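You operate a simulated robot arm through the tools that you are given. There is no shell and no other tool.

Carry out the task below with a simulated robot arm. There is one attempt and no reset: what you move stays moved.

## Task
Set each card bin's dial to its count and mark the empty bin.
Fine: mark it by swinging out its grey flap, which uncovers LOW. Leave the tees in their bins.

It is judged by the outcome, as a careful person would: the job done as asked, and still so three seconds after it is handed in. It fails if anything else is knocked over, pushed out of place, dropped, spilled or broken.

## Robot
A 7-joint arm with a three-finger gripper, fixed in place. Base frame: the origin is at the foot of the arm, x ahead of it, y to its left, z up. Readings come in m, degrees, newtons and seconds.
Its first joint turns from -166.0 to 166.0 degrees. Payload 2.69 kg.
The TCP is the grasp point between the finger pads, 0.03 m short of the fingertips. In the tool frame z runs along the fingers and y along their closing line. Largest opening 0.128 m; the body of the gripper starts 0.117 m behind the TCP.
Orientation is told as [roll, pitch, yaw] about the base's x, y, z axes, in that order, counted from this pose: with the fingers straight down and closing along the base's y, the tool's x points along the base's -x, its y along +y and its z along -z.

## Interface
- The arm moves only by the tool play_rows. Its argument "commands" is text: rows parted by semicolons, each of 6 numbers parted by spaces: the shift along the tool's x, y, z in cm, then the turn, a rotation vector about the tool's x, y, z in rad. In form: tx ty tz ax ay az; .... A call has 1 to 20 rows; each row shifts and turns the commanded pose from where the row before left it, along the tool's axes as they then stand. "gripper" is the gripper command, from -1 (fully open) to 1 (shut), values between in proportion, set as the call begins (left out, the last holds). Rows are played at 5 a second. More than 0.05 m and 8.6 degrees between two rows, or a gripper value outside its range, and nothing of the call is played. Where a pose cannot be reached the arm comes as near as it can. A force on the tool above 90 N (or 10 N above the force at the start of the call, whichever is more), or a blocked arm, ends the call early, and 0.2 s more pass. Each finger halts on what it meets, pressing with about 36 N; the grip force reading is that of the motor and also rises with nothing between the fingers. The clock runs only during rows and for 0.2 s after the last one: add rows that do not move to give the fingers time. The reply holds the time, the measured pose of the TCP, the force on the tool along the base axes, the opening and the grip force, in the units named above and with some noise, with the torque about the TCP (base axes, N m) and any sound that the robot's microphone picked up.
- Cameras (640 x 400 px; columns grow to the right, rows downward): "scene" is fixed at [0.0495, 0.6632, 1.4579]; the picture's right is [-0.40, -0.92, 0.00], its down [-0.52, 0.23, -0.83] and it looks along [0.76, -0.33, -0.56] (base axes); focal length 327 px, centre (320, 200). "wrist" rides on the gripper at [0.058, 0.054, -0.131] in the tool frame; the picture's right is [-0.68, 0.74, 0.00], its down [-0.62, -0.57, -0.55] and it looks along [-0.40, -0.37, 0.84] (tool axes); focal length 234 px, centre (320, 200). There is no depth. A picture from a camera that has moved, and an enlarged one, comes with that camera's place and axes in the base frame and with its lens. The place of the scene camera against the robot may be out by one fixed shift of up to 0.025 m in any direction.
- capture(camera): a new picture of that camera. No time passes.
- lift_body(by): slides the trunk up (or, below 0, down) by that many m; the arm rides with it, the base frame stays. It gives what a move gives, with no picture.
- close_up(camera, box): a new picture of the part [left, top, right, bottom] of that camera's present view, enlarged. No time passes.
- hand_in(): hands the job in; it is judged then, once.

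Nothing tells you positions but the pictures and the camera data. Unless the task says otherwise, let go and move clear before handing in.

The tools are called by a JSON object that holds its "fn" and its "kwargs". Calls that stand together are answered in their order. play_rows: Moves the arm, as the interface text tells. Its arguments: {"type":"object","properties":{"commands":{"type":"string"},"gripper":{"type":"number"}},"required":["commands"]} The other tools are called the same way: lift_body (by) slides the trunk up or down; capture (camera) takes a picture; close_up (camera, box) takes an enlarged picture of a part of a camera's view; hand_in () hands the job in.

At the start:

```text
time: 0.0
tcp_pos: [0.649, 0.0648, 1.1579]
tcp_rot: [0.0, -0.1, 0.1]
contact_force: [-1.1, -0.1, 0.4]
torque: [0.01, 0.0, 0.02]
finger_gap: 0.1281
gripper_force: 0.1
trunk travel left (down, up): [-0.15, 0.2]
```

scene: 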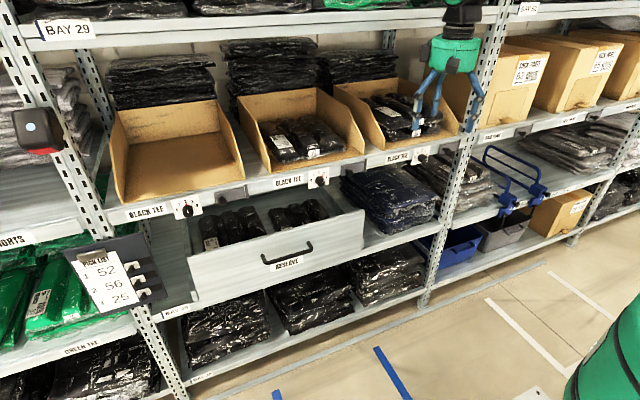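
wrist: 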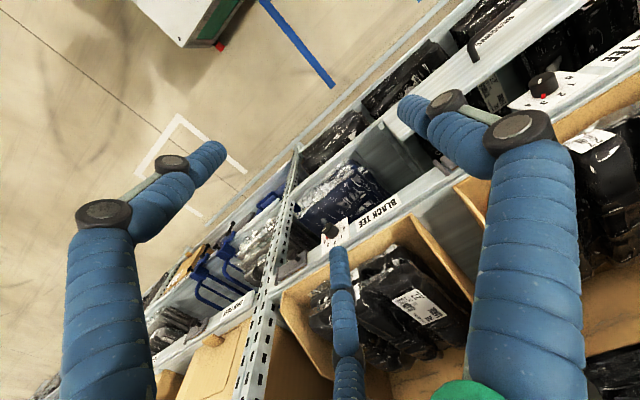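

I see a shelf bay with three open card bins labelled BLACK TEE, each with a small dial on the shelf edge. The left bin looks empty and the other two hold black tees. I'll look closer before moving anything.

{"fn": "close_up", "kwargs": {"camera": "scene", "box": [90, 60, 290, 230]}}

{"fn": "close_up", "kwargs": {"camera": "scene", "box": [230, 70, 350, 200]}}

{"fn": "close_up", "kwargs": {"camera": "scene", "box": [330, 60, 480, 180]}}

{"fn": "close_up", "kwargs": {"camera": "scene", "box": [150, 180, 230, 230]}}

```text
2.35 times, centred on (190, 145) of scene
camera zoom: at [0.0495, 0.6632, 1.4579], right [-0.4, -0.92, 0.0], down [-0.52, 0.23, -0.83], along [0.76, -0.33, -0.56], focal length 769 px, centre (626, 329)
```

zoom: 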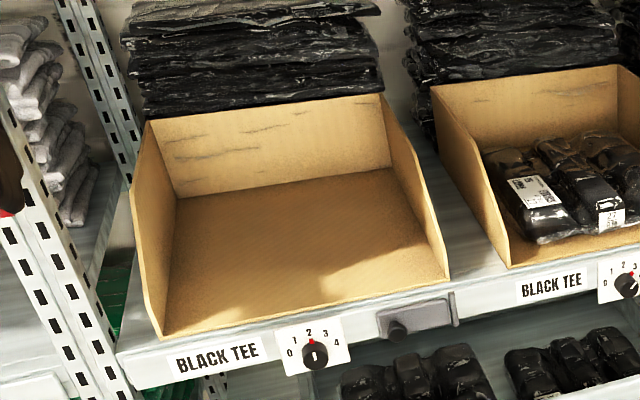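

```text
3.08 times, centred on (290, 135) of scene
camera zoom: at [0.0495, 0.6632, 1.4579], right [-0.4, -0.92, 0.0], down [-0.52, 0.23, -0.83], along [0.76, -0.33, -0.56], focal length 1006 px, centre (412, 400)
```

zoom: 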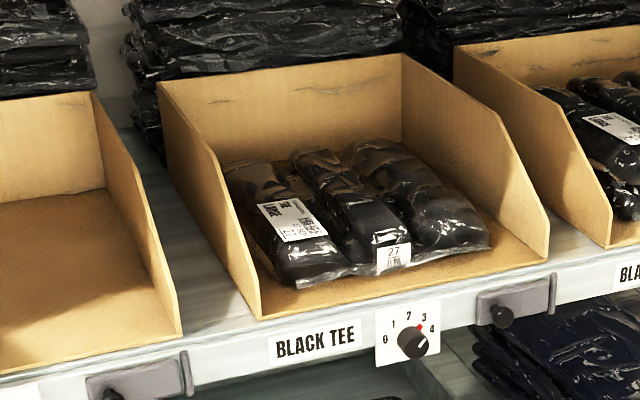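

```text
3.33 times, centred on (405, 120) of scene
camera zoom: at [0.0495, 0.6632, 1.4579], right [-0.4, -0.92, 0.0], down [-0.52, 0.23, -0.83], along [0.76, -0.33, -0.56], focal length 1090 px, centre (37, 467)
```

zoom: 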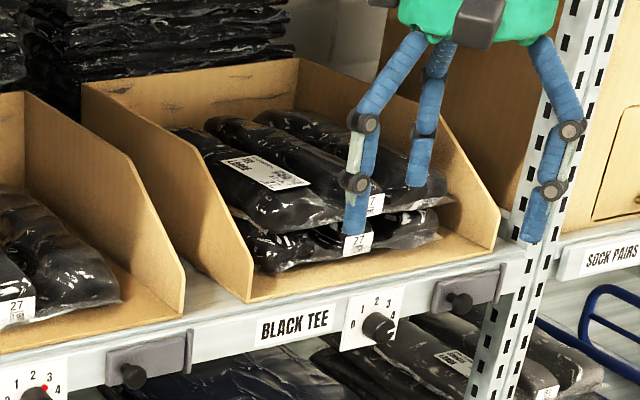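

```text
8.00 times, centred on (190, 205) of scene
camera zoom: at [0.0495, 0.6632, 1.4579], right [-0.4, -0.92, 0.0], down [-0.52, 0.23, -0.83], along [0.76, -0.33, -0.56], focal length 2616 px, centre (1360, 160)
```

zoom: 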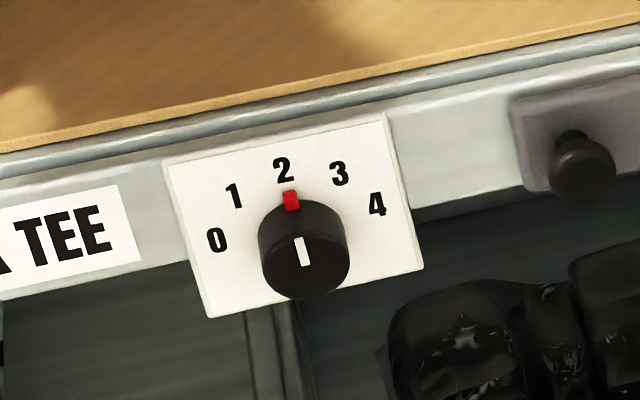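

The left bin looks empty, but its dial shows 2. The other two bins need a careful count, because it's unclear whether the bags are single tees and whether they are stacked. I'll zoom in more.

{"fn": "close_up", "kwargs": {"camera": "scene", "box": [260, 105, 340, 165]}}

{"fn": "close_up", "kwargs": {"camera": "scene", "box": [360, 80, 450, 150]}}

{"fn": "close_up", "kwargs": {"camera": "scene", "box": [290, 155, 370, 205]}}

{"fn": "close_up", "kwargs": {"camera": "scene", "box": [400, 130, 480, 180]}}

{"fn": "close_up", "kwargs": {"camera": "scene", "box": [50, 230, 170, 320]}}

{"fn": "close_up", "kwargs": {"camera": "wrist", "box": [280, 200, 480, 400]}}

{"fn": "close_up", "kwargs": {"camera": "wrist", "box": [500, 40, 640, 280]}}

```text
6.67 times, centred on (300, 135) of scene
camera zoom: at [0.0495, 0.6632, 1.4579], right [-0.4, -0.92, 0.0], down [-0.52, 0.23, -0.83], along [0.76, -0.33, -0.56], focal length 2180 px, centre (453, 633)
```

zoom: 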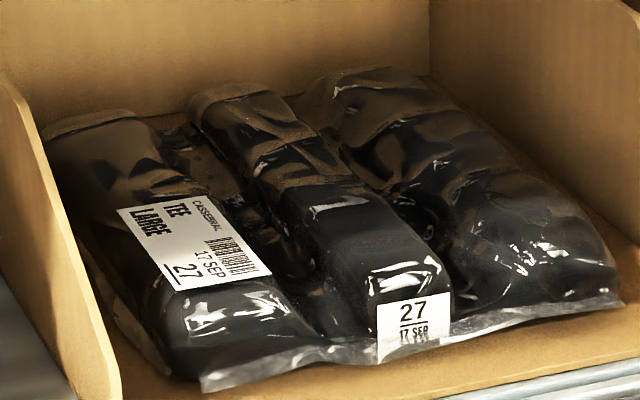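

```text
5.71 times, centred on (405, 115) of scene
camera zoom: at [0.0495, 0.6632, 1.4579], right [-0.4, -0.92, 0.0], down [-0.52, 0.23, -0.83], along [0.76, -0.33, -0.56], focal length 1868 px, centre (-166, 686)
```

zoom: 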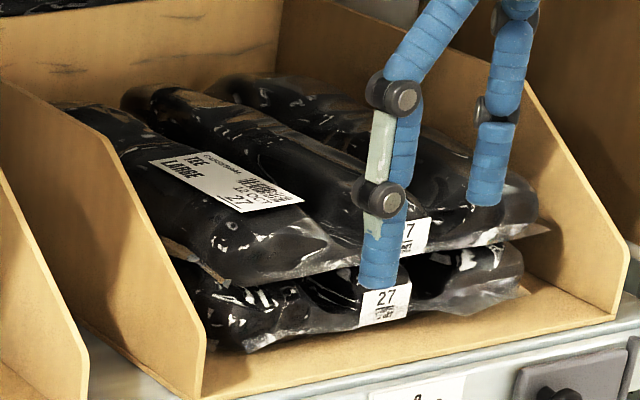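

```text
8.00 times, centred on (330, 180) of scene
camera zoom: at [0.0495, 0.6632, 1.4579], right [-0.4, -0.92, 0.0], down [-0.52, 0.23, -0.83], along [0.76, -0.33, -0.56], focal length 2616 px, centre (240, 360)
```

zoom: 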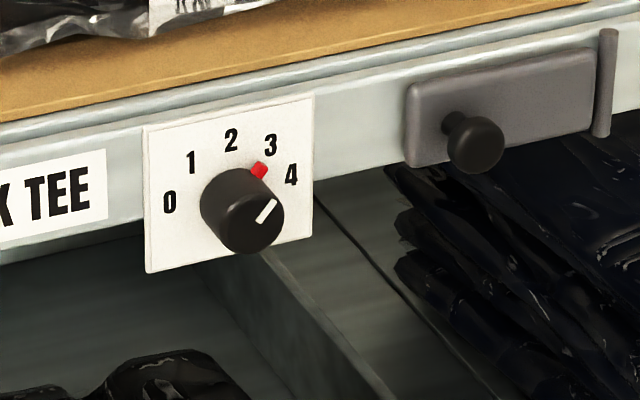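

```text
8.00 times, centred on (440, 155) of scene
camera zoom: at [0.0495, 0.6632, 1.4579], right [-0.4, -0.92, 0.0], down [-0.52, 0.23, -0.83], along [0.76, -0.33, -0.56], focal length 2616 px, centre (-640, 560)
```

zoom: 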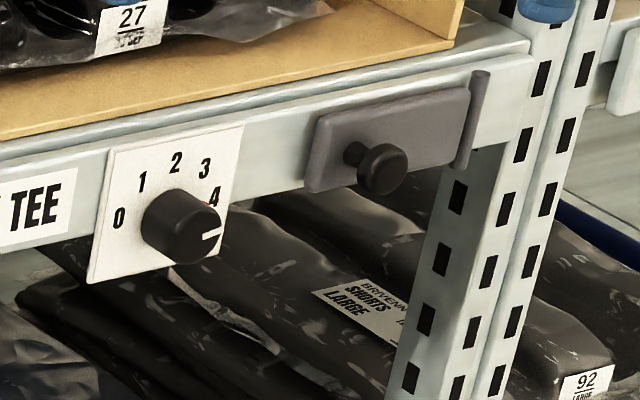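

```text
4.44 times, centred on (110, 275) of scene
camera zoom: at [0.0495, 0.6632, 1.4579], right [-0.4, -0.92, 0.0], down [-0.52, 0.23, -0.83], along [0.76, -0.33, -0.56], focal length 1453 px, centre (1253, -133)
```

zoom: 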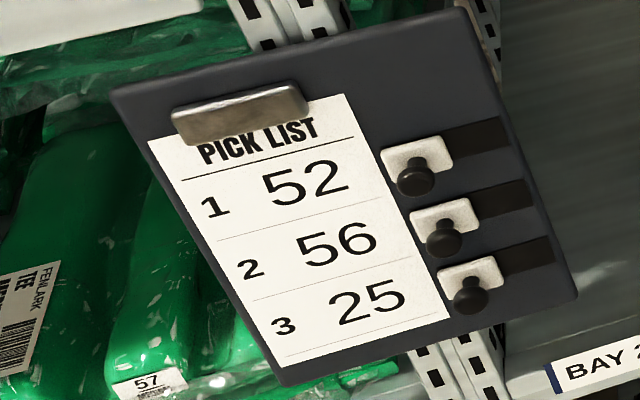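

```text
2.00 times, centred on (380, 300) of wrist
camera zoom: at [0.5901, 0.1186, 1.2886], right [0.68, 0.74, 0.0], down [0.62, -0.57, 0.55], along [0.4, -0.37, -0.84], focal length 468 px, centre (200, 0)
```

zoom: 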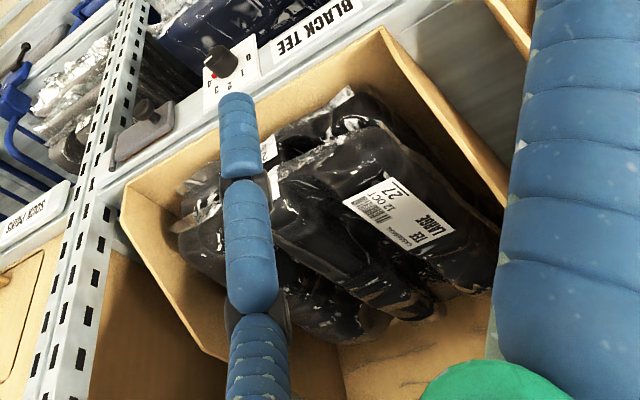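

```text
1.67 times, centred on (570, 160) of wrist
camera zoom: at [0.5901, 0.1186, 1.2886], right [0.68, 0.74, 0.0], down [0.62, -0.57, 0.55], along [0.4, -0.37, -0.84], focal length 390 px, centre (-97, 267)
```

zoom: 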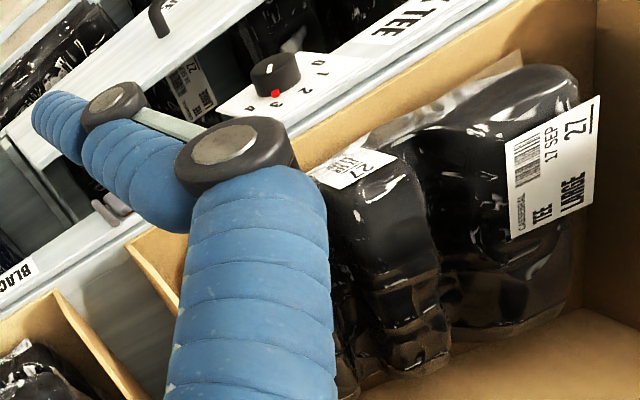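

The shelf face runs along y at about x 0.83. The dials sit at about y 0.70, 0.31 and -0.07, at a height of about 0.94. I'll back off a little and tilt the tool forward so the wrist camera can see into the bins and count properly.

{"fn": "play_rows", "kwargs": {"commands": "3.3 3 -1.7 0 0 0; 3.3 3 -1.7 0 0 0; 3.3 3 -1.7 0 0 0; 0 0 0 0 -0.131 0; 0 0 0 0 -0.131 0; 0 0 0 0 -0.131 0; 0 0 0 0 -0.131 0; 0 0 0 0 0 0"}}

```text
time: 1.8
tcp_pos: [0.5494, 0.1542, 1.2106]
tcp_rot: [-0.1, -30.2, 0.0]
contact_force: [0.0, 0.5, 0.9]
torque: [0.02, -0.02, 0.05]
finger_gap: 0.1282
gripper_force: 0.0
trunk travel left (down, up): [-0.15, 0.2]
```

The arm is clear of the shelf and tilted 30° forward. Next I'll look through both cameras.

{"fn": "capture", "kwargs": {"camera": "wrist"}}

{"fn": "close_up", "kwargs": {"camera": "scene", "box": [330, 70, 490, 170]}}

```text
taken
camera wrist: at [0.4335, 0.2082, 1.294], right [0.59, 0.74, 0.34], down [0.26, -0.57, 0.78], along [0.77, -0.37, -0.52], focal length 234 px, centre (320, 200)
```

wrist: 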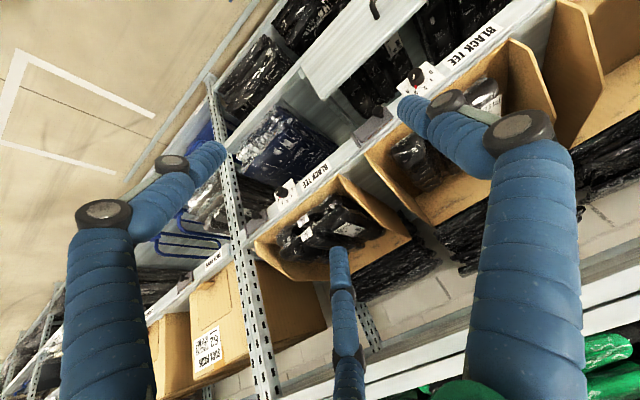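

```text
4.00 times, centred on (410, 120) of scene
camera zoom: at [0.0495, 0.6632, 1.4579], right [-0.4, -0.92, 0.0], down [-0.52, 0.23, -0.83], along [0.76, -0.33, -0.56], focal length 1308 px, centre (-40, 520)
```

zoom: 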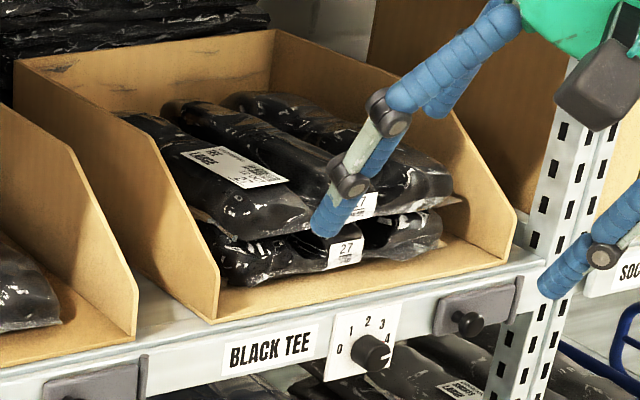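

{"fn": "close_up", "kwargs": {"camera": "wrist", "box": [240, 160, 420, 290]}}

{"fn": "close_up", "kwargs": {"camera": "wrist", "box": [360, 60, 560, 210]}}

{"fn": "close_up", "kwargs": {"camera": "wrist", "box": [260, 180, 340, 230]}}

```text
3.08 times, centred on (330, 225) of wrist
camera zoom: at [0.4335, 0.2082, 1.294], right [0.59, 0.74, 0.34], down [0.26, -0.57, 0.78], along [0.77, -0.37, -0.52], focal length 720 px, centre (289, 123)
```

zoom: 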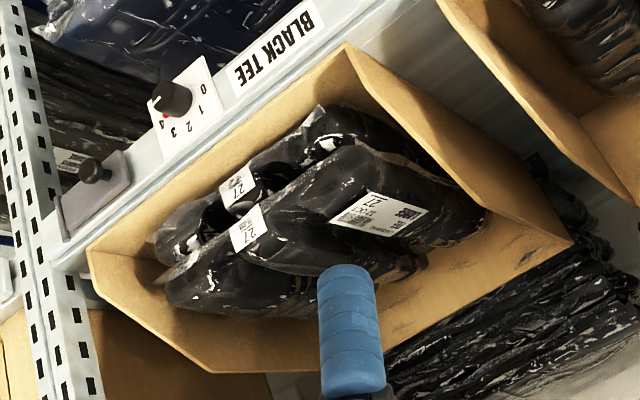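

```text
2.67 times, centred on (460, 135) of wrist
camera zoom: at [0.4335, 0.2082, 1.294], right [0.59, 0.74, 0.34], down [0.26, -0.57, 0.78], along [0.77, -0.37, -0.52], focal length 624 px, centre (-53, 373)
```

zoom: 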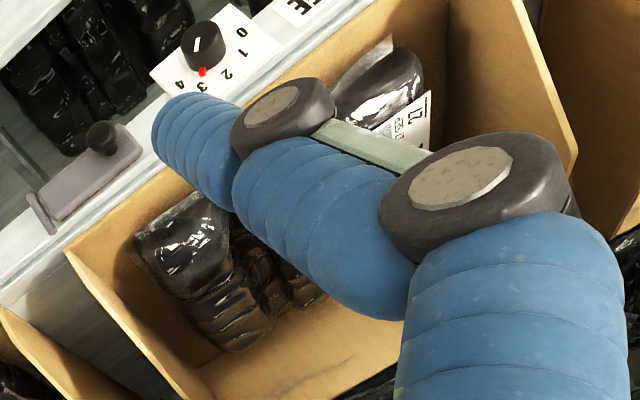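

```text
8.00 times, centred on (300, 205) of wrist
camera zoom: at [0.4335, 0.2082, 1.294], right [0.59, 0.74, 0.34], down [0.26, -0.57, 0.78], along [0.77, -0.37, -0.52], focal length 1873 px, centre (480, 160)
```

zoom: 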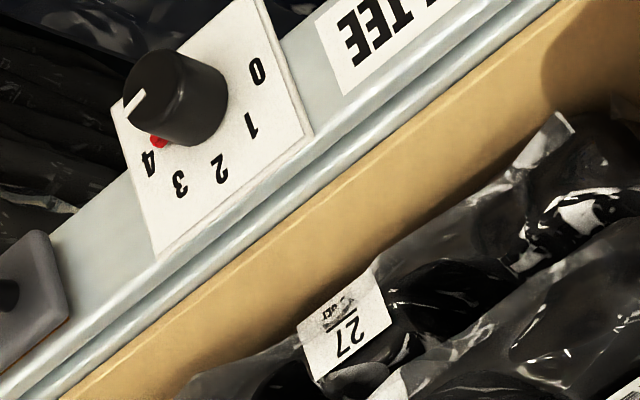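

Bin 3 shows two stacked bags, each with its own "27" sticker. Triangulating puts dial 3's knob at about (0.822, -0.067, 0.942). Next I'll slide left to look into bins 2 and 1 the same way.

{"fn": "play_rows", "kwargs": {"commands": "0 4.8 0 0 0 0; 0 4.8 0 0 0 0; 0 4.8 0 0 0 0; 0 4.8 0 0 0 0; 0 4.8 0 0 0 0; 0 4.8 0 0 0 0; 0 4.8 0 0 0 0; 0 0 0 0 0 0"}}

{"fn": "capture", "kwargs": {"camera": "wrist"}}

```text
time: 3.6
tcp_pos: [0.5507, 0.4879, 1.2104]
tcp_rot: [0.0, -29.9, 0.0]
contact_force: [-0.4, 0.5, -0.5]
torque: [-0.02, 0.0, -0.05]
finger_gap: 0.1279
gripper_force: 0.0
trunk travel left (down, up): [-0.15, 0.2]
```

```text
taken
camera wrist: at [0.4354, 0.5425, 1.2938], right [0.59, 0.74, 0.34], down [0.26, -0.56, 0.78], along [0.77, -0.37, -0.52], focal length 234 px, centre (320, 200)
```

wrist: 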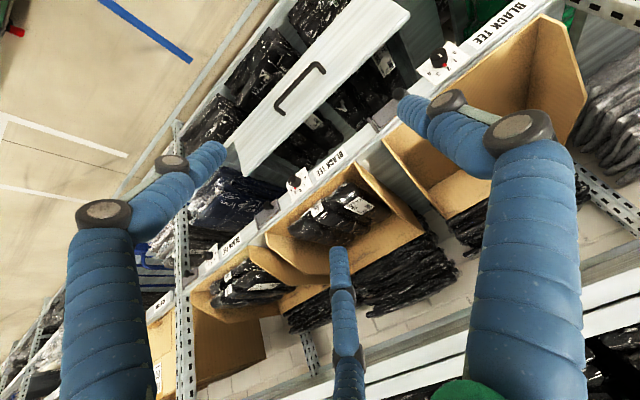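

{"fn": "close_up", "kwargs": {"camera": "wrist", "box": [260, 150, 430, 270]}}

{"fn": "close_up", "kwargs": {"camera": "wrist", "box": [200, 230, 300, 320]}}

{"fn": "close_up", "kwargs": {"camera": "wrist", "box": [260, 160, 340, 210]}}

{"fn": "close_up", "kwargs": {"camera": "wrist", "box": [340, 20, 500, 150]}}

```text
3.33 times, centred on (345, 210) of wrist
camera zoom: at [0.4354, 0.5425, 1.2938], right [0.59, 0.74, 0.34], down [0.26, -0.56, 0.78], along [0.77, -0.37, -0.52], focal length 781 px, centre (237, 167)
```

zoom: 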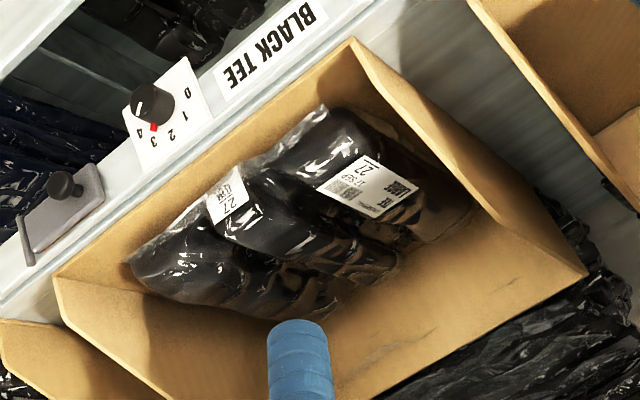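

```text
4.44 times, centred on (250, 275) of wrist
camera zoom: at [0.4354, 0.5425, 1.2938], right [0.59, 0.74, 0.34], down [0.26, -0.56, 0.78], along [0.77, -0.37, -0.52], focal length 1041 px, centre (631, -133)
```

zoom: 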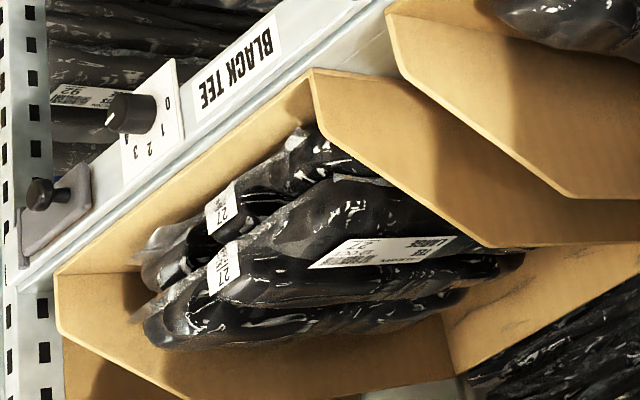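

```text
8.00 times, centred on (300, 185) of wrist
camera zoom: at [0.4354, 0.5425, 1.2938], right [0.59, 0.74, 0.34], down [0.26, -0.56, 0.78], along [0.77, -0.37, -0.52], focal length 1873 px, centre (480, 320)
```

zoom: 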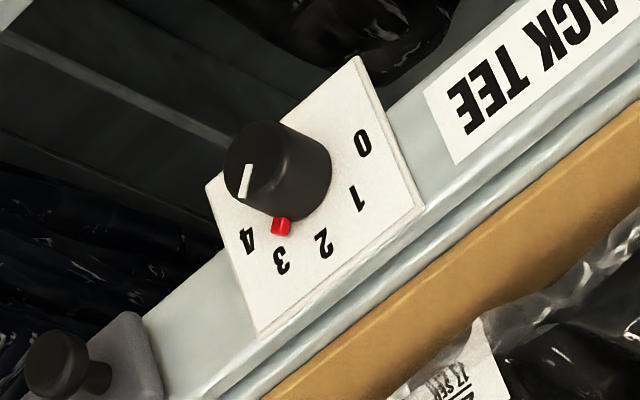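

```text
3.08 times, centred on (420, 85) of wrist
camera zoom: at [0.4354, 0.5425, 1.2938], right [0.59, 0.74, 0.34], down [0.26, -0.56, 0.78], along [0.77, -0.37, -0.52], focal length 720 px, centre (12, 554)
```

zoom: 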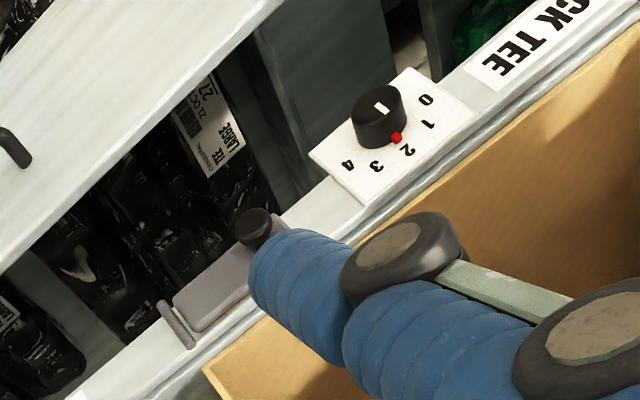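

Bin 2 holds a single bag and bin 1 is empty, so the counts are 0, 1 and 2; I'll check bin 3 again later. The hand in the picture seems to have three digits rather than the two fingers described, so I'll shut it in free air to see where they actually meet.

{"fn": "play_rows", "kwargs": {"commands": "0 0 0 0 0 0; 0 0 0 0 0 0; 0 0 0 0 0 0; 0 0 0 0 0 0", "gripper": 1}}

{"fn": "capture", "kwargs": {"camera": "wrist"}}

{"fn": "capture", "kwargs": {"camera": "scene"}}

```text
time: 4.6
tcp_pos: [0.5509, 0.4864, 1.2118]
tcp_rot: [-0.1, -30.0, 0.0]
contact_force: [0.0, 0.1, -0.2]
torque: [0.02, 0.04, -0.01]
finger_gap: 0.0024
gripper_force: 31.3
trunk travel left (down, up): [-0.15, 0.2]
```

```text
taken
camera wrist: at [0.4351, 0.5412, 1.2943], right [0.59, 0.74, 0.34], down [0.26, -0.57, 0.78], along [0.77, -0.37, -0.52], focal length 234 px, centre (320, 200)
```

wrist: 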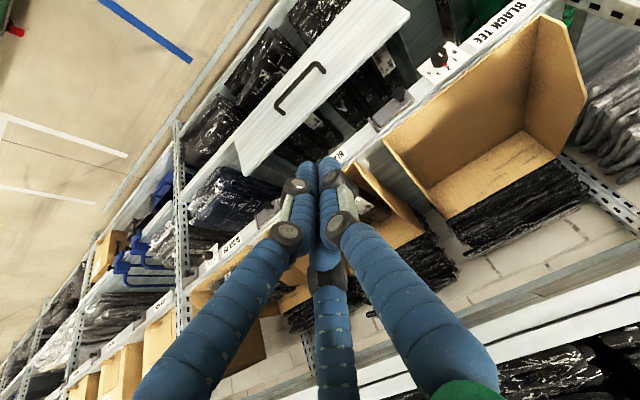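

```text
taken
```

scene: 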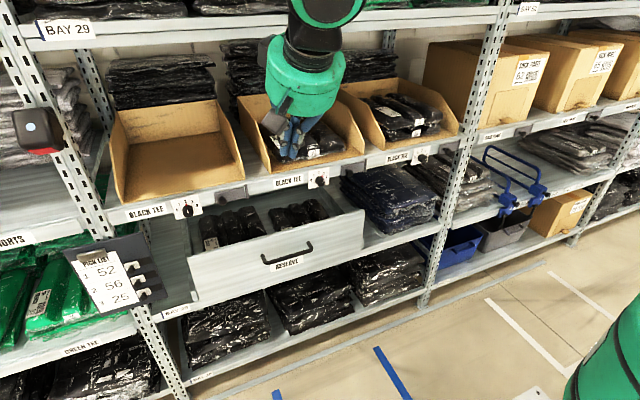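

The three digits close onto the TCP line, so the grasp centre is where I expect. I'll half-open the hand, turn the tool horizontal to face the shelf, and line up in front of dial 2, well back from it.

{"fn": "play_rows", "kwargs": {"commands": "0 0 0 0 -0.131 0; 0 0 0 0 -0.131 0; 0 0 0 0 -0.131 0; 0 0 0 0 -0.131 0; 0 0 0 0 -0.131 0; 0 0 0 0 -0.131 0; 0 0 0 0 -0.131 0; 0 0 0 0 -0.13 0; 0 0 0 0 0 0", "gripper": 0}}

```text
time: 6.6
tcp_pos: [0.5481, 0.4907, 1.2088]
tcp_rot: [-176.1, -89.8, 176.2]
contact_force: [-0.6, 0.4, 0.2]
torque: [0.04, -0.01, -0.01]
finger_gap: 0.064
gripper_force: 0.1
trunk travel left (down, up): [-0.15, 0.2]
```

{"fn": "play_rows", "kwargs": {"commands": "3.83 -2.56 0.6 0 0 0; 3.83 -2.56 0.6 0 0 0; 3.83 -2.56 0.6 0 0 0; 3.83 -2.56 0.6 0 0 0; 3.83 -2.56 0.6 0 0 0; 3.83 -2.56 0.6 0 0 0; 3.83 -2.56 0.6 0 0 0; 0 0 0 0 0 0"}}

{"fn": "capture", "kwargs": {"camera": "wrist"}}

{"fn": "capture", "kwargs": {"camera": "scene"}}

```text
time: 8.4
tcp_pos: [0.5916, 0.3119, 0.9412]
tcp_rot: [-161.4, -90.1, 161.3]
contact_force: [0.7, 0.1, -0.2]
torque: [0.0, -0.02, 0.02]
finger_gap: 0.0642
gripper_force: 0.1
trunk travel left (down, up): [-0.15, 0.2]
```

```text
taken
camera wrist: at [0.4613, 0.3663, 0.8823], right [0.0, 0.74, 0.68], down [-0.55, -0.57, 0.62], along [0.84, -0.37, 0.4], focal length 234 px, centre (320, 200)
```

wrist: 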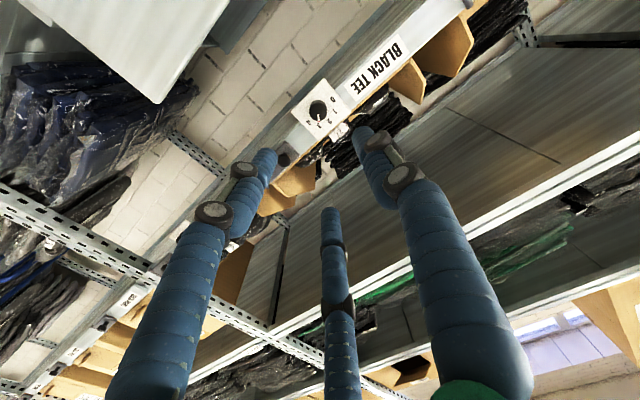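

```text
taken
```

scene: 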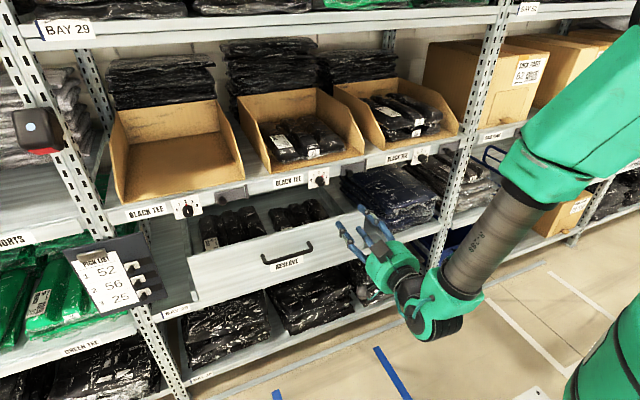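

I'm in front of dial 2 and facing the shelf. I'll zoom in to measure the knob centre and the pointer.

{"fn": "close_up", "kwargs": {"camera": "wrist", "box": [280, 70, 360, 150]}}

{"fn": "close_up", "kwargs": {"camera": "wrist", "box": [230, 60, 440, 200]}}

{"fn": "close_up", "kwargs": {"camera": "scene", "box": [290, 140, 430, 260]}}

```text
5.00 times, centred on (320, 110) of wrist
camera zoom: at [0.4613, 0.3663, 0.8823], right [0.0, 0.74, 0.68], down [-0.55, -0.57, 0.62], along [0.84, -0.37, 0.4], focal length 1171 px, centre (320, 650)
```

zoom: 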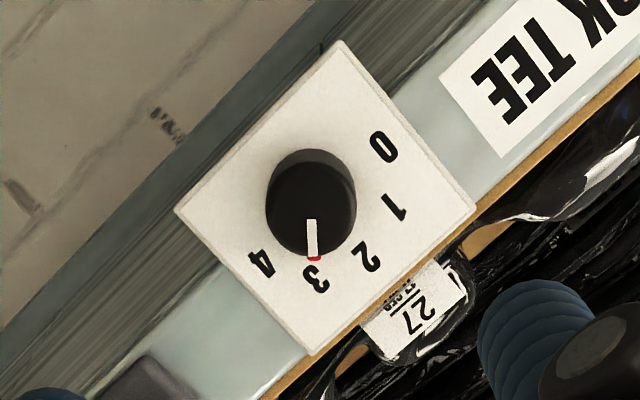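

```text
2.86 times, centred on (335, 130) of wrist
camera zoom: at [0.4613, 0.3663, 0.8823], right [0.0, 0.74, 0.68], down [-0.55, -0.57, 0.62], along [0.84, -0.37, 0.4], focal length 669 px, centre (277, 400)
```

zoom: 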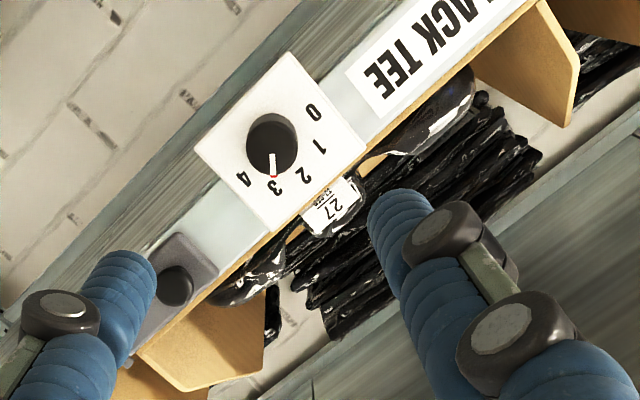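

```text
3.33 times, centred on (360, 200) of scene
camera zoom: at [0.0495, 0.6632, 1.4579], right [-0.4, -0.92, 0.0], down [-0.52, 0.23, -0.83], along [0.76, -0.33, -0.56], focal length 1090 px, centre (187, 200)
```

zoom: 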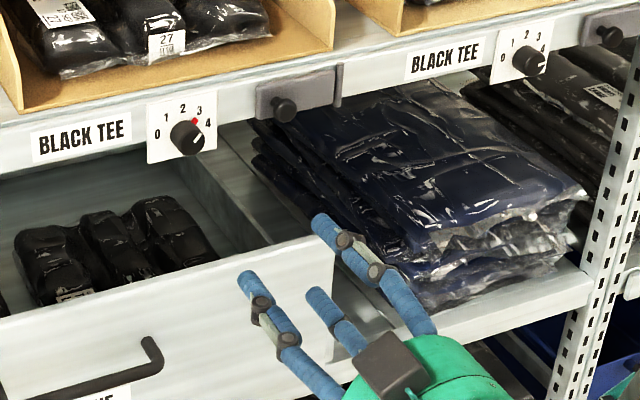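

Dial 2's numbers are about 40° apart (0 at about -80°, 2 straight up, 4 at about +80°) and its pointer is on 3. The knob is about 26 mm wide and sits at roughly (0.822, 0.311, 0.939). I'll move in to about 5 cm short of it and measure again.

{"fn": "play_rows", "kwargs": {"commands": "0 0 3.7 0 0 0; 0 0 3.7 0 0 0; 0 0 3.7 0 0 0; 0 0 3.2 0 0 0; 0 0 0 0 0 0"}}

{"fn": "capture", "kwargs": {"camera": "wrist"}}

{"fn": "close_up", "kwargs": {"camera": "wrist", "box": [260, 110, 380, 210]}}

{"fn": "close_up", "kwargs": {"camera": "scene", "box": [280, 150, 400, 230]}}

```text
time: 9.6
tcp_pos: [0.7347, 0.3104, 0.9423]
tcp_rot: [-161.1, -90.0, 161.1]
contact_force: [0.0, -0.4, 0.3]
torque: [0.02, -0.04, -0.02]
finger_gap: 0.0641
gripper_force: 0.0
trunk travel left (down, up): [-0.15, 0.2]
```

```text
taken
camera wrist: at [0.6033, 0.365, 0.8836], right [0.0, 0.74, 0.68], down [-0.55, -0.57, 0.62], along [0.84, -0.37, 0.4], focal length 234 px, centre (320, 200)
```

wrist: 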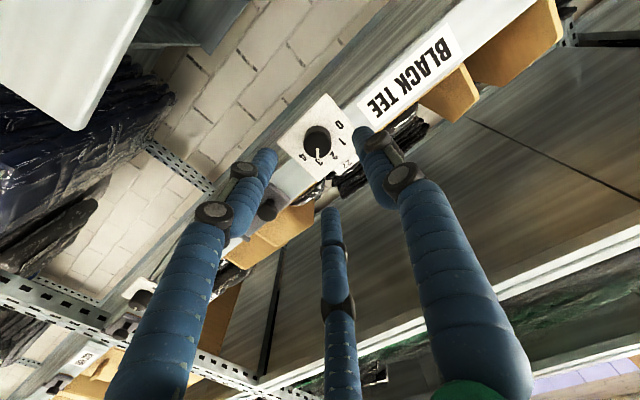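

```text
4.00 times, centred on (320, 160) of wrist
camera zoom: at [0.6033, 0.365, 0.8836], right [0.0, 0.74, 0.68], down [-0.55, -0.57, 0.62], along [0.84, -0.37, 0.4], focal length 937 px, centre (320, 360)
```

zoom: 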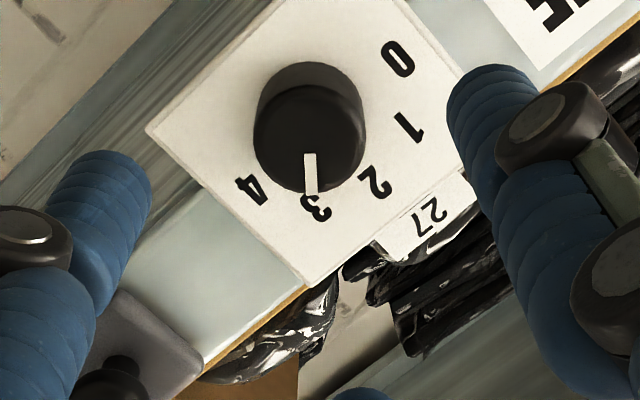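

```text
5.00 times, centred on (340, 190) of scene
camera zoom: at [0.0495, 0.6632, 1.4579], right [-0.4, -0.92, 0.0], down [-0.52, 0.23, -0.83], along [0.76, -0.33, -0.56], focal length 1635 px, centre (220, 250)
```

zoom: 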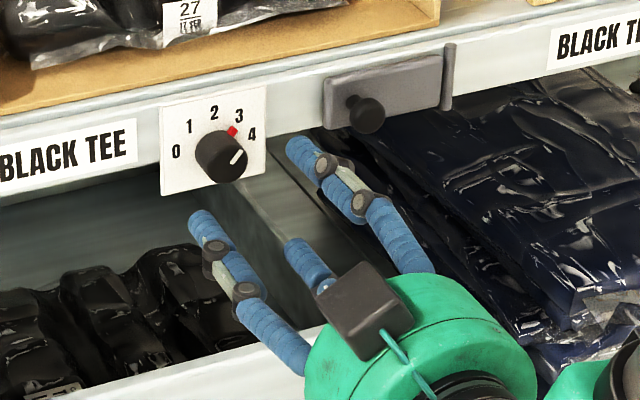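

The view says the knob axis is about 4–5 mm below and 1 mm left of my tool axis. I'll correct that and pre-rotate the hand +0.7 rad so that the 80° turn stays centred in the wrist's range.

{"fn": "play_rows", "kwargs": {"commands": "0.5 0.1 0 0 0 0; 0 0 0 0 0 0.14; 0 0 0 0 0 0.14; 0 0 0 0 0 0.14; 0 0 0 0 0 0.14; 0 0 0 0 0 0.14; 0 0 0 0 0 0"}}

{"fn": "capture", "kwargs": {"camera": "wrist"}}

{"fn": "close_up", "kwargs": {"camera": "scene", "box": [280, 150, 400, 230]}}

```text
time: 11.2
tcp_pos: [0.7366, 0.3173, 0.9407]
tcp_rot: [89.3, -82.6, -89.8]
contact_force: [-0.2, -0.2, -0.1]
torque: [0.02, 0.0, 0.02]
finger_gap: 0.0641
gripper_force: 0.0
out of reach, approached as far as the arm can: row 2, 3, 4, 5, 6
trunk travel left (down, up): [-0.15, 0.2]
```

```text
taken
camera wrist: at [0.6059, 0.3803, 0.8895], right [0.01, 0.64, 0.77], down [-0.55, -0.64, 0.54], along [0.83, -0.43, 0.35], focal length 234 px, centre (320, 200)
```

wrist: 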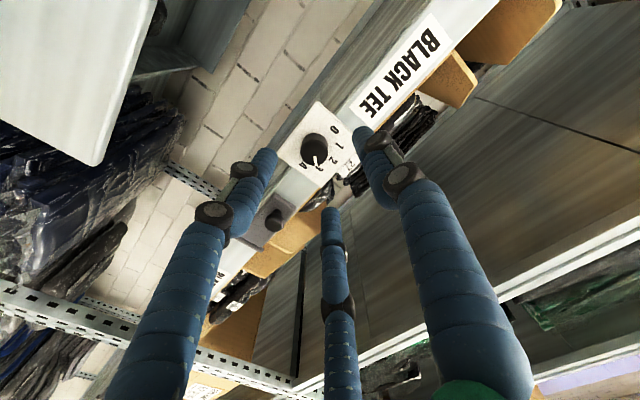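

```text
5.00 times, centred on (340, 190) of scene
camera zoom: at [0.0495, 0.6632, 1.4579], right [-0.4, -0.92, 0.0], down [-0.52, 0.23, -0.83], along [0.76, -0.33, -0.56], focal length 1635 px, centre (220, 250)
```

zoom: 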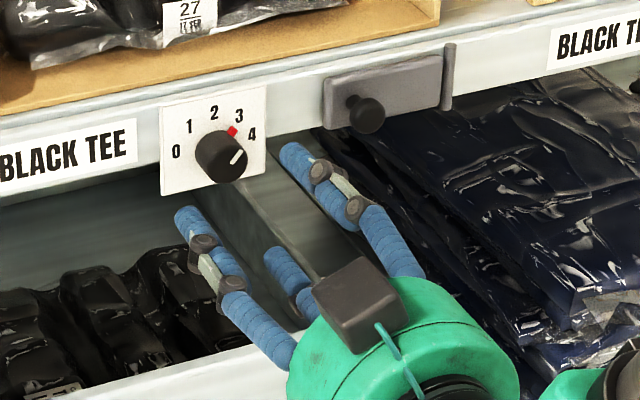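

The wrist hits its limit turning that way, so the free range is in the other direction, which is the one I need. I'll undo the turn and check the pose.

{"fn": "play_rows", "kwargs": {"commands": "0 0 0 0 0 -0.14; 0 0 0 0 0 -0.14; 0 0 0 0 0 -0.14; 0 0 0 0 0 -0.14; 0 0 0 0 0 -0.14; 0 0 0 0 0 0"}}

{"fn": "capture", "kwargs": {"camera": "wrist"}}

```text
time: 12.6
tcp_pos: [0.7386, 0.3182, 0.9393]
tcp_rot: [-89.7, -57.3, 89.5]
contact_force: [0.2, 0.5, 0.0]
torque: [0.0, -0.02, -0.02]
finger_gap: 0.0641
gripper_force: 0.0
trunk travel left (down, up): [-0.15, 0.2]
```

```text
taken
camera wrist: at [0.6068, 0.3332, 0.8615], right [0.01, 0.99, 0.17], down [-0.55, -0.14, 0.82], along [0.84, -0.1, 0.54], focal length 234 px, centre (320, 200)
```

wrist: 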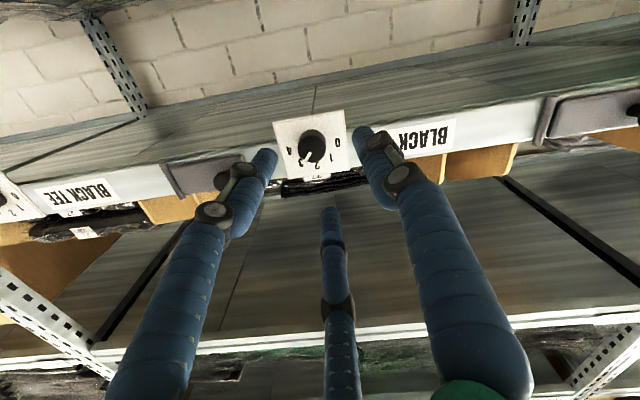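

The hand is now rolled -33° with about full range left in the turning direction. I'll re-measure the knob from this view before going in.

{"fn": "close_up", "kwargs": {"camera": "wrist", "box": [260, 90, 380, 190]}}

{"fn": "close_up", "kwargs": {"camera": "wrist", "box": [140, 110, 260, 210]}}

```text
4.00 times, centred on (320, 140) of wrist
camera zoom: at [0.6068, 0.3332, 0.8615], right [0.01, 0.99, 0.17], down [-0.55, -0.14, 0.82], along [0.84, -0.1, 0.54], focal length 937 px, centre (320, 440)
```

zoom: 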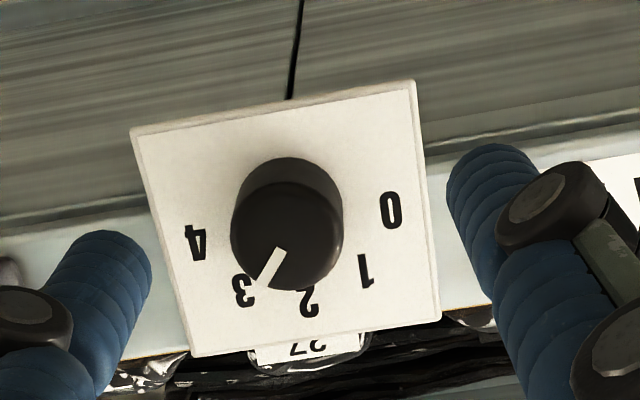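

```text
4.00 times, centred on (200, 160) of wrist
camera zoom: at [0.6068, 0.3332, 0.8615], right [0.01, 0.99, 0.17], down [-0.55, -0.14, 0.82], along [0.84, -0.1, 0.54], focal length 937 px, centre (800, 360)
```

zoom: 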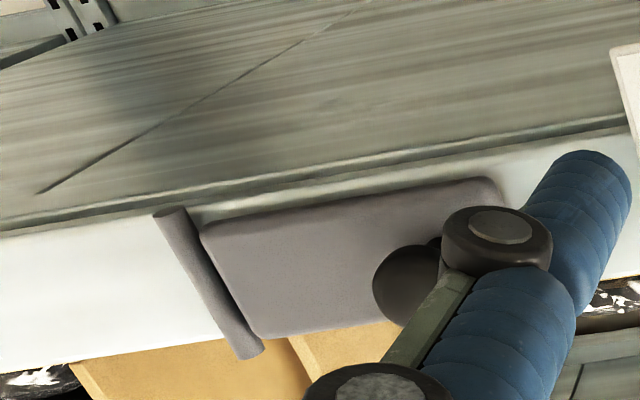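

The knob axis comes out at about (y 0.311, z 0.937), so I need a shift of about -7 mm in y and -1.5 mm in z. I'll make that correction and advance so the fingertips straddle the knob.

{"fn": "play_rows", "kwargs": {"commands": "0.53 -0.53 0 0 0 0; 0 0 1.9 0 0 0; 0 0 1.9 0 0 0; 0 0 1.6 0 0 0; 0 0 0 0 0 0"}}

{"fn": "close_up", "kwargs": {"camera": "wrist", "box": [240, 90, 420, 230]}}

{"fn": "close_up", "kwargs": {"camera": "scene", "box": [280, 150, 400, 230]}}

```text
time: 13.8
tcp_pos: [0.7938, 0.311, 0.9381]
tcp_rot: [-89.8, -57.3, 89.4]
contact_force: [0.7, 0.1, 0.0]
torque: [0.04, -0.02, 0.02]
finger_gap: 0.0637
gripper_force: 0.0
trunk travel left (down, up): [-0.15, 0.2]
```

```text
2.86 times, centred on (330, 160) of wrist
camera zoom: at [0.6628, 0.3256, 0.8598], right [0.01, 0.98, 0.17], down [-0.55, -0.14, 0.82], along [0.84, -0.1, 0.54], focal length 669 px, centre (291, 314)
```

zoom: 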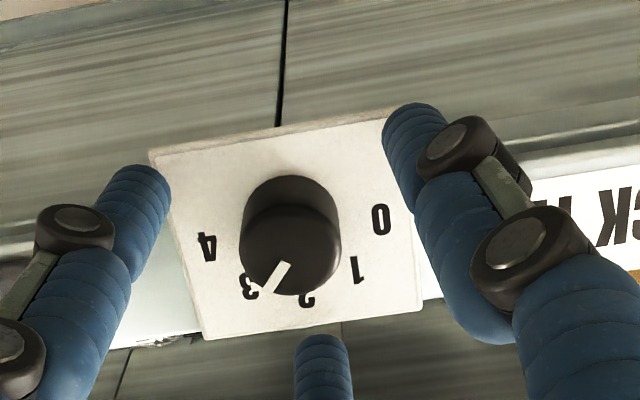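

```text
5.00 times, centred on (340, 190) of scene
camera zoom: at [0.0495, 0.6632, 1.4579], right [-0.4, -0.92, 0.0], down [-0.52, 0.23, -0.83], along [0.76, -0.33, -0.56], focal length 1635 px, centre (220, 250)
```

zoom: 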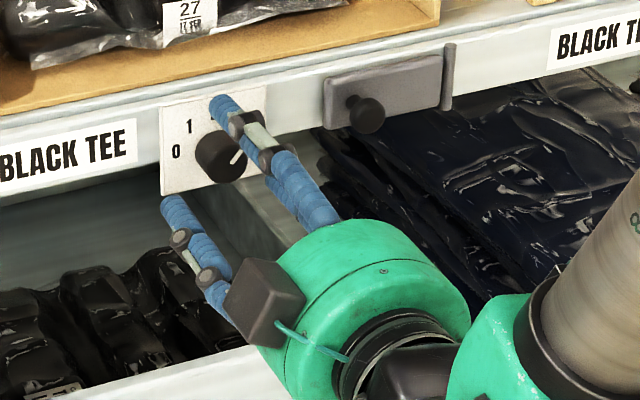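

The fingers straddle the knob and are centred to within about 1.5 mm. I'll trim that out and close on it.

{"fn": "play_rows", "kwargs": {"commands": "0.12 0.08 0 0 0 0; 0 0 0 0 0 0; 0 0 0 0 0 0; 0 0 0 0 0 0", "gripper": 0.75}}

{"fn": "close_up", "kwargs": {"camera": "wrist", "box": [240, 90, 420, 230]}}

{"fn": "close_up", "kwargs": {"camera": "scene", "box": [280, 150, 400, 230]}}

```text
time: 14.8
tcp_pos: [0.7923, 0.3092, 0.9398]
tcp_rot: [-90.1, -57.5, 89.6]
contact_force: [6.2, 0.2, 14.5]
torque: [0.02, -0.31, -0.02]
finger_gap: 0.0276
gripper_force: 8.7
trunk travel left (down, up): [-0.15, 0.2]
```

```text
2.86 times, centred on (330, 160) of wrist
camera zoom: at [0.6623, 0.326, 0.8605], right [0.01, 0.98, 0.17], down [-0.55, -0.14, 0.82], along [0.83, -0.1, 0.54], focal length 669 px, centre (291, 314)
```

zoom: 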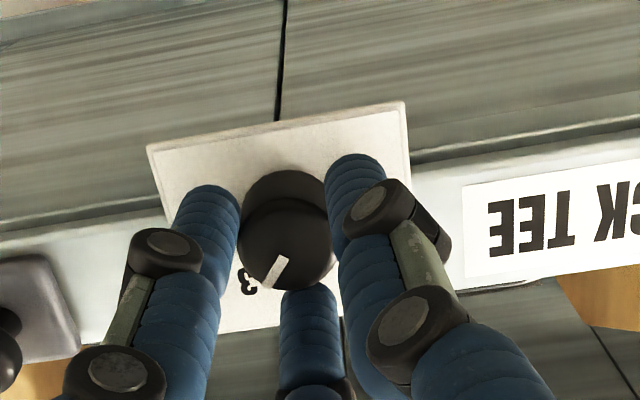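

```text
5.00 times, centred on (340, 190) of scene
camera zoom: at [0.0495, 0.6632, 1.4579], right [-0.4, -0.92, 0.0], down [-0.52, 0.23, -0.83], along [0.76, -0.33, -0.56], focal length 1635 px, centre (220, 250)
```

zoom: 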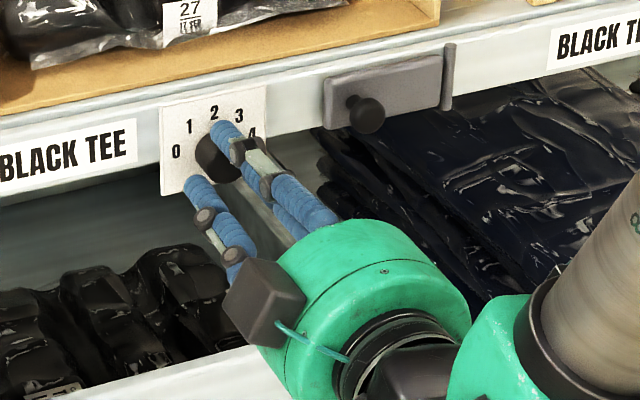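

I have hold of the knob (gap 27.6 mm). A 14 N upward force says my axis is about 3 mm too low, so I'll relieve it and then tighten.

{"fn": "play_rows", "kwargs": {"commands": "-0.25 -0.16 0 0 0 0; 0 0 0 0 0 0; 0 0 0 0 0 0", "gripper": 0.75}}

```text
time: 15.6
tcp_pos: [0.7909, 0.3111, 0.9392]
tcp_rot: [-89.8, -57.4, 89.4]
contact_force: [4.9, -2.1, 4.8]
torque: [0.02, -0.11, -0.07]
finger_gap: 0.0273
gripper_force: 8.9
trunk travel left (down, up): [-0.15, 0.2]
```

The side force has mostly gone. I'll tighten the grip and make a small first turn (-0.28 rad) to check that the knob follows.

{"fn": "play_rows", "kwargs": {"commands": "-0.1 -0.05 0 0 0 0; 0 0 0 0 0 -0.07; 0 0 0 0 0 -0.07; 0 0 0 0 0 -0.07; 0 0 0 0 0 -0.07; 0 0 0 0 0 0", "gripper": 1}}

{"fn": "close_up", "kwargs": {"camera": "wrist", "box": [240, 90, 420, 230]}}

```text
time: 17.0
tcp_pos: [0.7914, 0.3099, 0.9392]
tcp_rot: [-89.8, -41.3, 89.4]
contact_force: [8.9, -9.9, -7.4]
torque: [-0.03, 0.01, -0.3]
finger_gap: 0.0264
gripper_force: 45.0
trunk travel left (down, up): [-0.15, 0.2]
```

```text
2.86 times, centred on (330, 160) of wrist
camera zoom: at [0.6603, 0.3032, 0.861], right [0.01, 0.99, -0.11], down [-0.55, 0.09, 0.83], along [0.84, 0.05, 0.54], focal length 669 px, centre (291, 314)
```

zoom: 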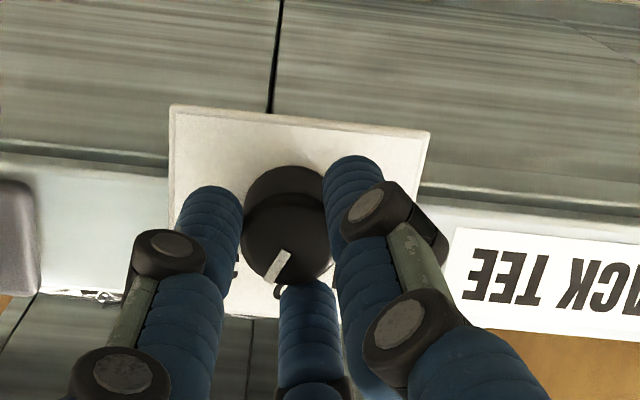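

The knob turns with the hand. I'll relieve the small side force and keep turning.

{"fn": "play_rows", "kwargs": {"commands": "0.3 -0.05 0 0 0 0; 0 0 0 0 0 -0.093; 0 0 0 0 0 -0.093; 0 0 0 0 0 -0.093; 0 0 0 0 0 -0.093; 0 0 0 0 0 0"}}

{"fn": "close_up", "kwargs": {"camera": "wrist", "box": [240, 90, 420, 230]}}

```text
time: 18.4
tcp_pos: [0.7915, 0.3105, 0.9397]
tcp_rot: [-90.1, -19.9, 89.7]
contact_force: [-4.5, 23.9, 0.6]
torque: [-0.01, 0.25, 1.04]
finger_gap: 0.0264
gripper_force: 45.3
trunk travel left (down, up): [-0.15, 0.2]
```

```text
2.86 times, centred on (330, 160) of wrist
camera zoom: at [0.6603, 0.2743, 0.8692], right [0.0, 0.89, -0.46], down [-0.55, 0.39, 0.74], along [0.84, 0.25, 0.49], focal length 669 px, centre (291, 314)
```

zoom: 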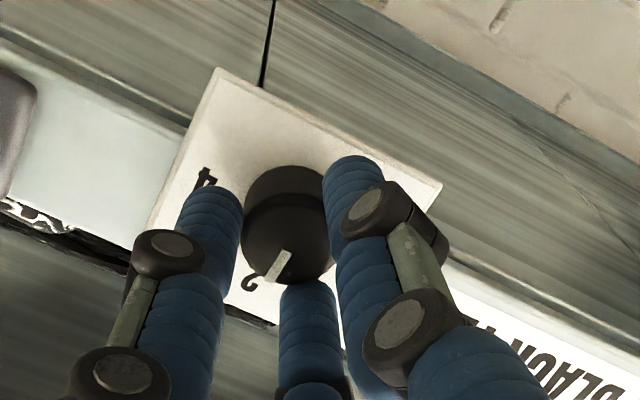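

The grip is still solid and the knob is following. There is a 24 N sideways load, so I'll ease the arm +y a little before continuing.

{"fn": "play_rows", "kwargs": {"commands": "-0.19 0.07 0 0 0 0; 0 0 0 0 0 0"}}

```text
time: 19.0
tcp_pos: [0.7905, 0.3106, 0.9395]
tcp_rot: [-90.0, -20.1, 89.5]
contact_force: [-0.2, 10.8, 4.3]
torque: [0.03, -0.03, -0.01]
finger_gap: 0.026
gripper_force: 45.2
trunk travel left (down, up): [-0.15, 0.2]
```

{"fn": "play_rows", "kwargs": {"commands": "-0.14 0 0 0 0 0; 0 0 0 0 0 -0.093; 0 0 0 0 0 -0.093; 0 0 0 0 0 -0.093; 0 0 0 0 0 -0.093; 0 0 0 0 0 0"}}

{"fn": "close_up", "kwargs": {"camera": "wrist", "box": [240, 90, 420, 230]}}

```text
time: 20.4
tcp_pos: [0.7908, 0.3097, 0.9406]
tcp_rot: [-90.0, 1.3, 89.5]
contact_force: [0.5, -16.6, 6.1]
torque: [-0.02, -0.09, -0.57]
finger_gap: 0.0261
gripper_force: 45.1
trunk travel left (down, up): [-0.15, 0.2]
```

```text
2.86 times, centred on (330, 160) of wrist
camera zoom: at [0.66, 0.2518, 0.8875], right [0.0, 0.66, -0.75], down [-0.54, 0.63, 0.55], along [0.84, 0.41, 0.36], focal length 669 px, centre (291, 314)
```

zoom: 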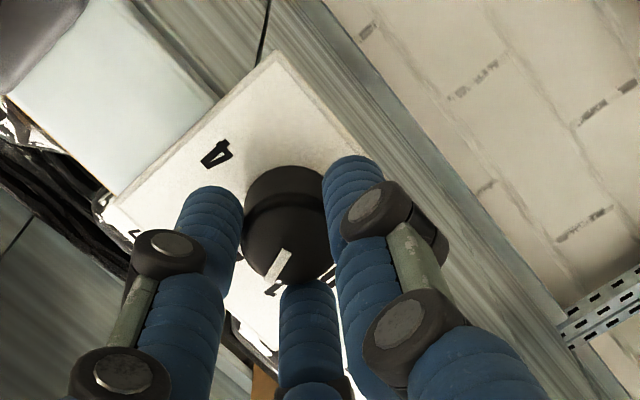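

Turned 58.6° so far, so about 21.4° remains. I'll ease off the side load and finish the turn.

{"fn": "play_rows", "kwargs": {"commands": "0.12 -0.05 0 0 0 0; 0 0 0 0 0 -0.0933; 0 0 0 0 0 -0.0933; 0 0 0 0 0 -0.0933; 0 0 0 0 0 -0.0933; 0 0 0 0 0 0"}}

{"fn": "close_up", "kwargs": {"camera": "wrist", "box": [240, 90, 420, 230]}}

{"fn": "close_up", "kwargs": {"camera": "scene", "box": [280, 150, 400, 230]}}

```text
time: 21.8
tcp_pos: [0.7913, 0.31, 0.9402]
tcp_rot: [-89.9, 22.7, 89.5]
contact_force: [4.1, -12.9, 3.3]
torque: [-0.01, -0.13, -0.25]
finger_gap: 0.0261
gripper_force: 45.1
trunk travel left (down, up): [-0.15, 0.2]
```

```text
2.86 times, centred on (330, 160) of wrist
camera zoom: at [0.66, 0.2367, 0.9127], right [0.0, 0.34, -0.94], down [-0.54, 0.79, 0.29], along [0.84, 0.51, 0.19], focal length 669 px, centre (291, 314)
```

zoom: 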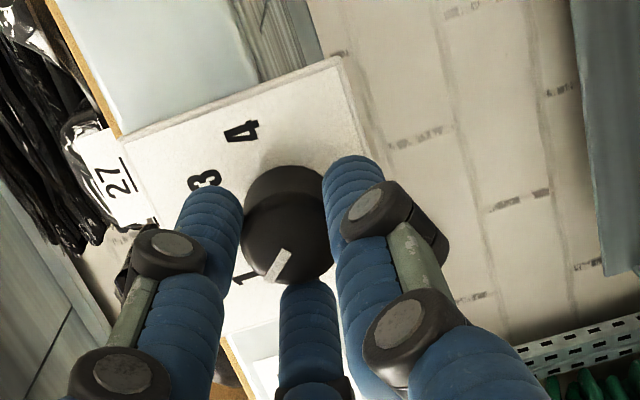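

```text
5.00 times, centred on (340, 190) of scene
camera zoom: at [0.0495, 0.6632, 1.4579], right [-0.4, -0.92, 0.0], down [-0.52, 0.23, -0.83], along [0.76, -0.33, -0.56], focal length 1635 px, centre (220, 250)
```

zoom: 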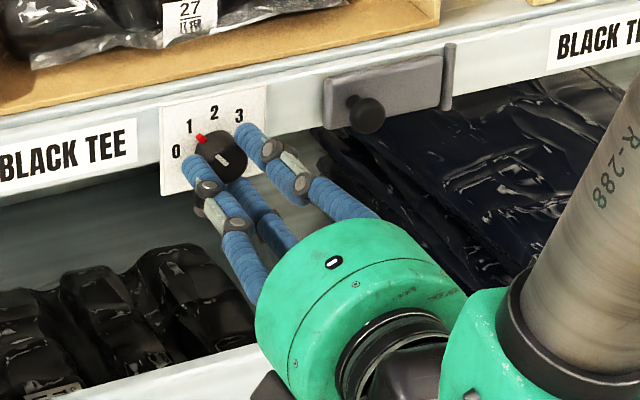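

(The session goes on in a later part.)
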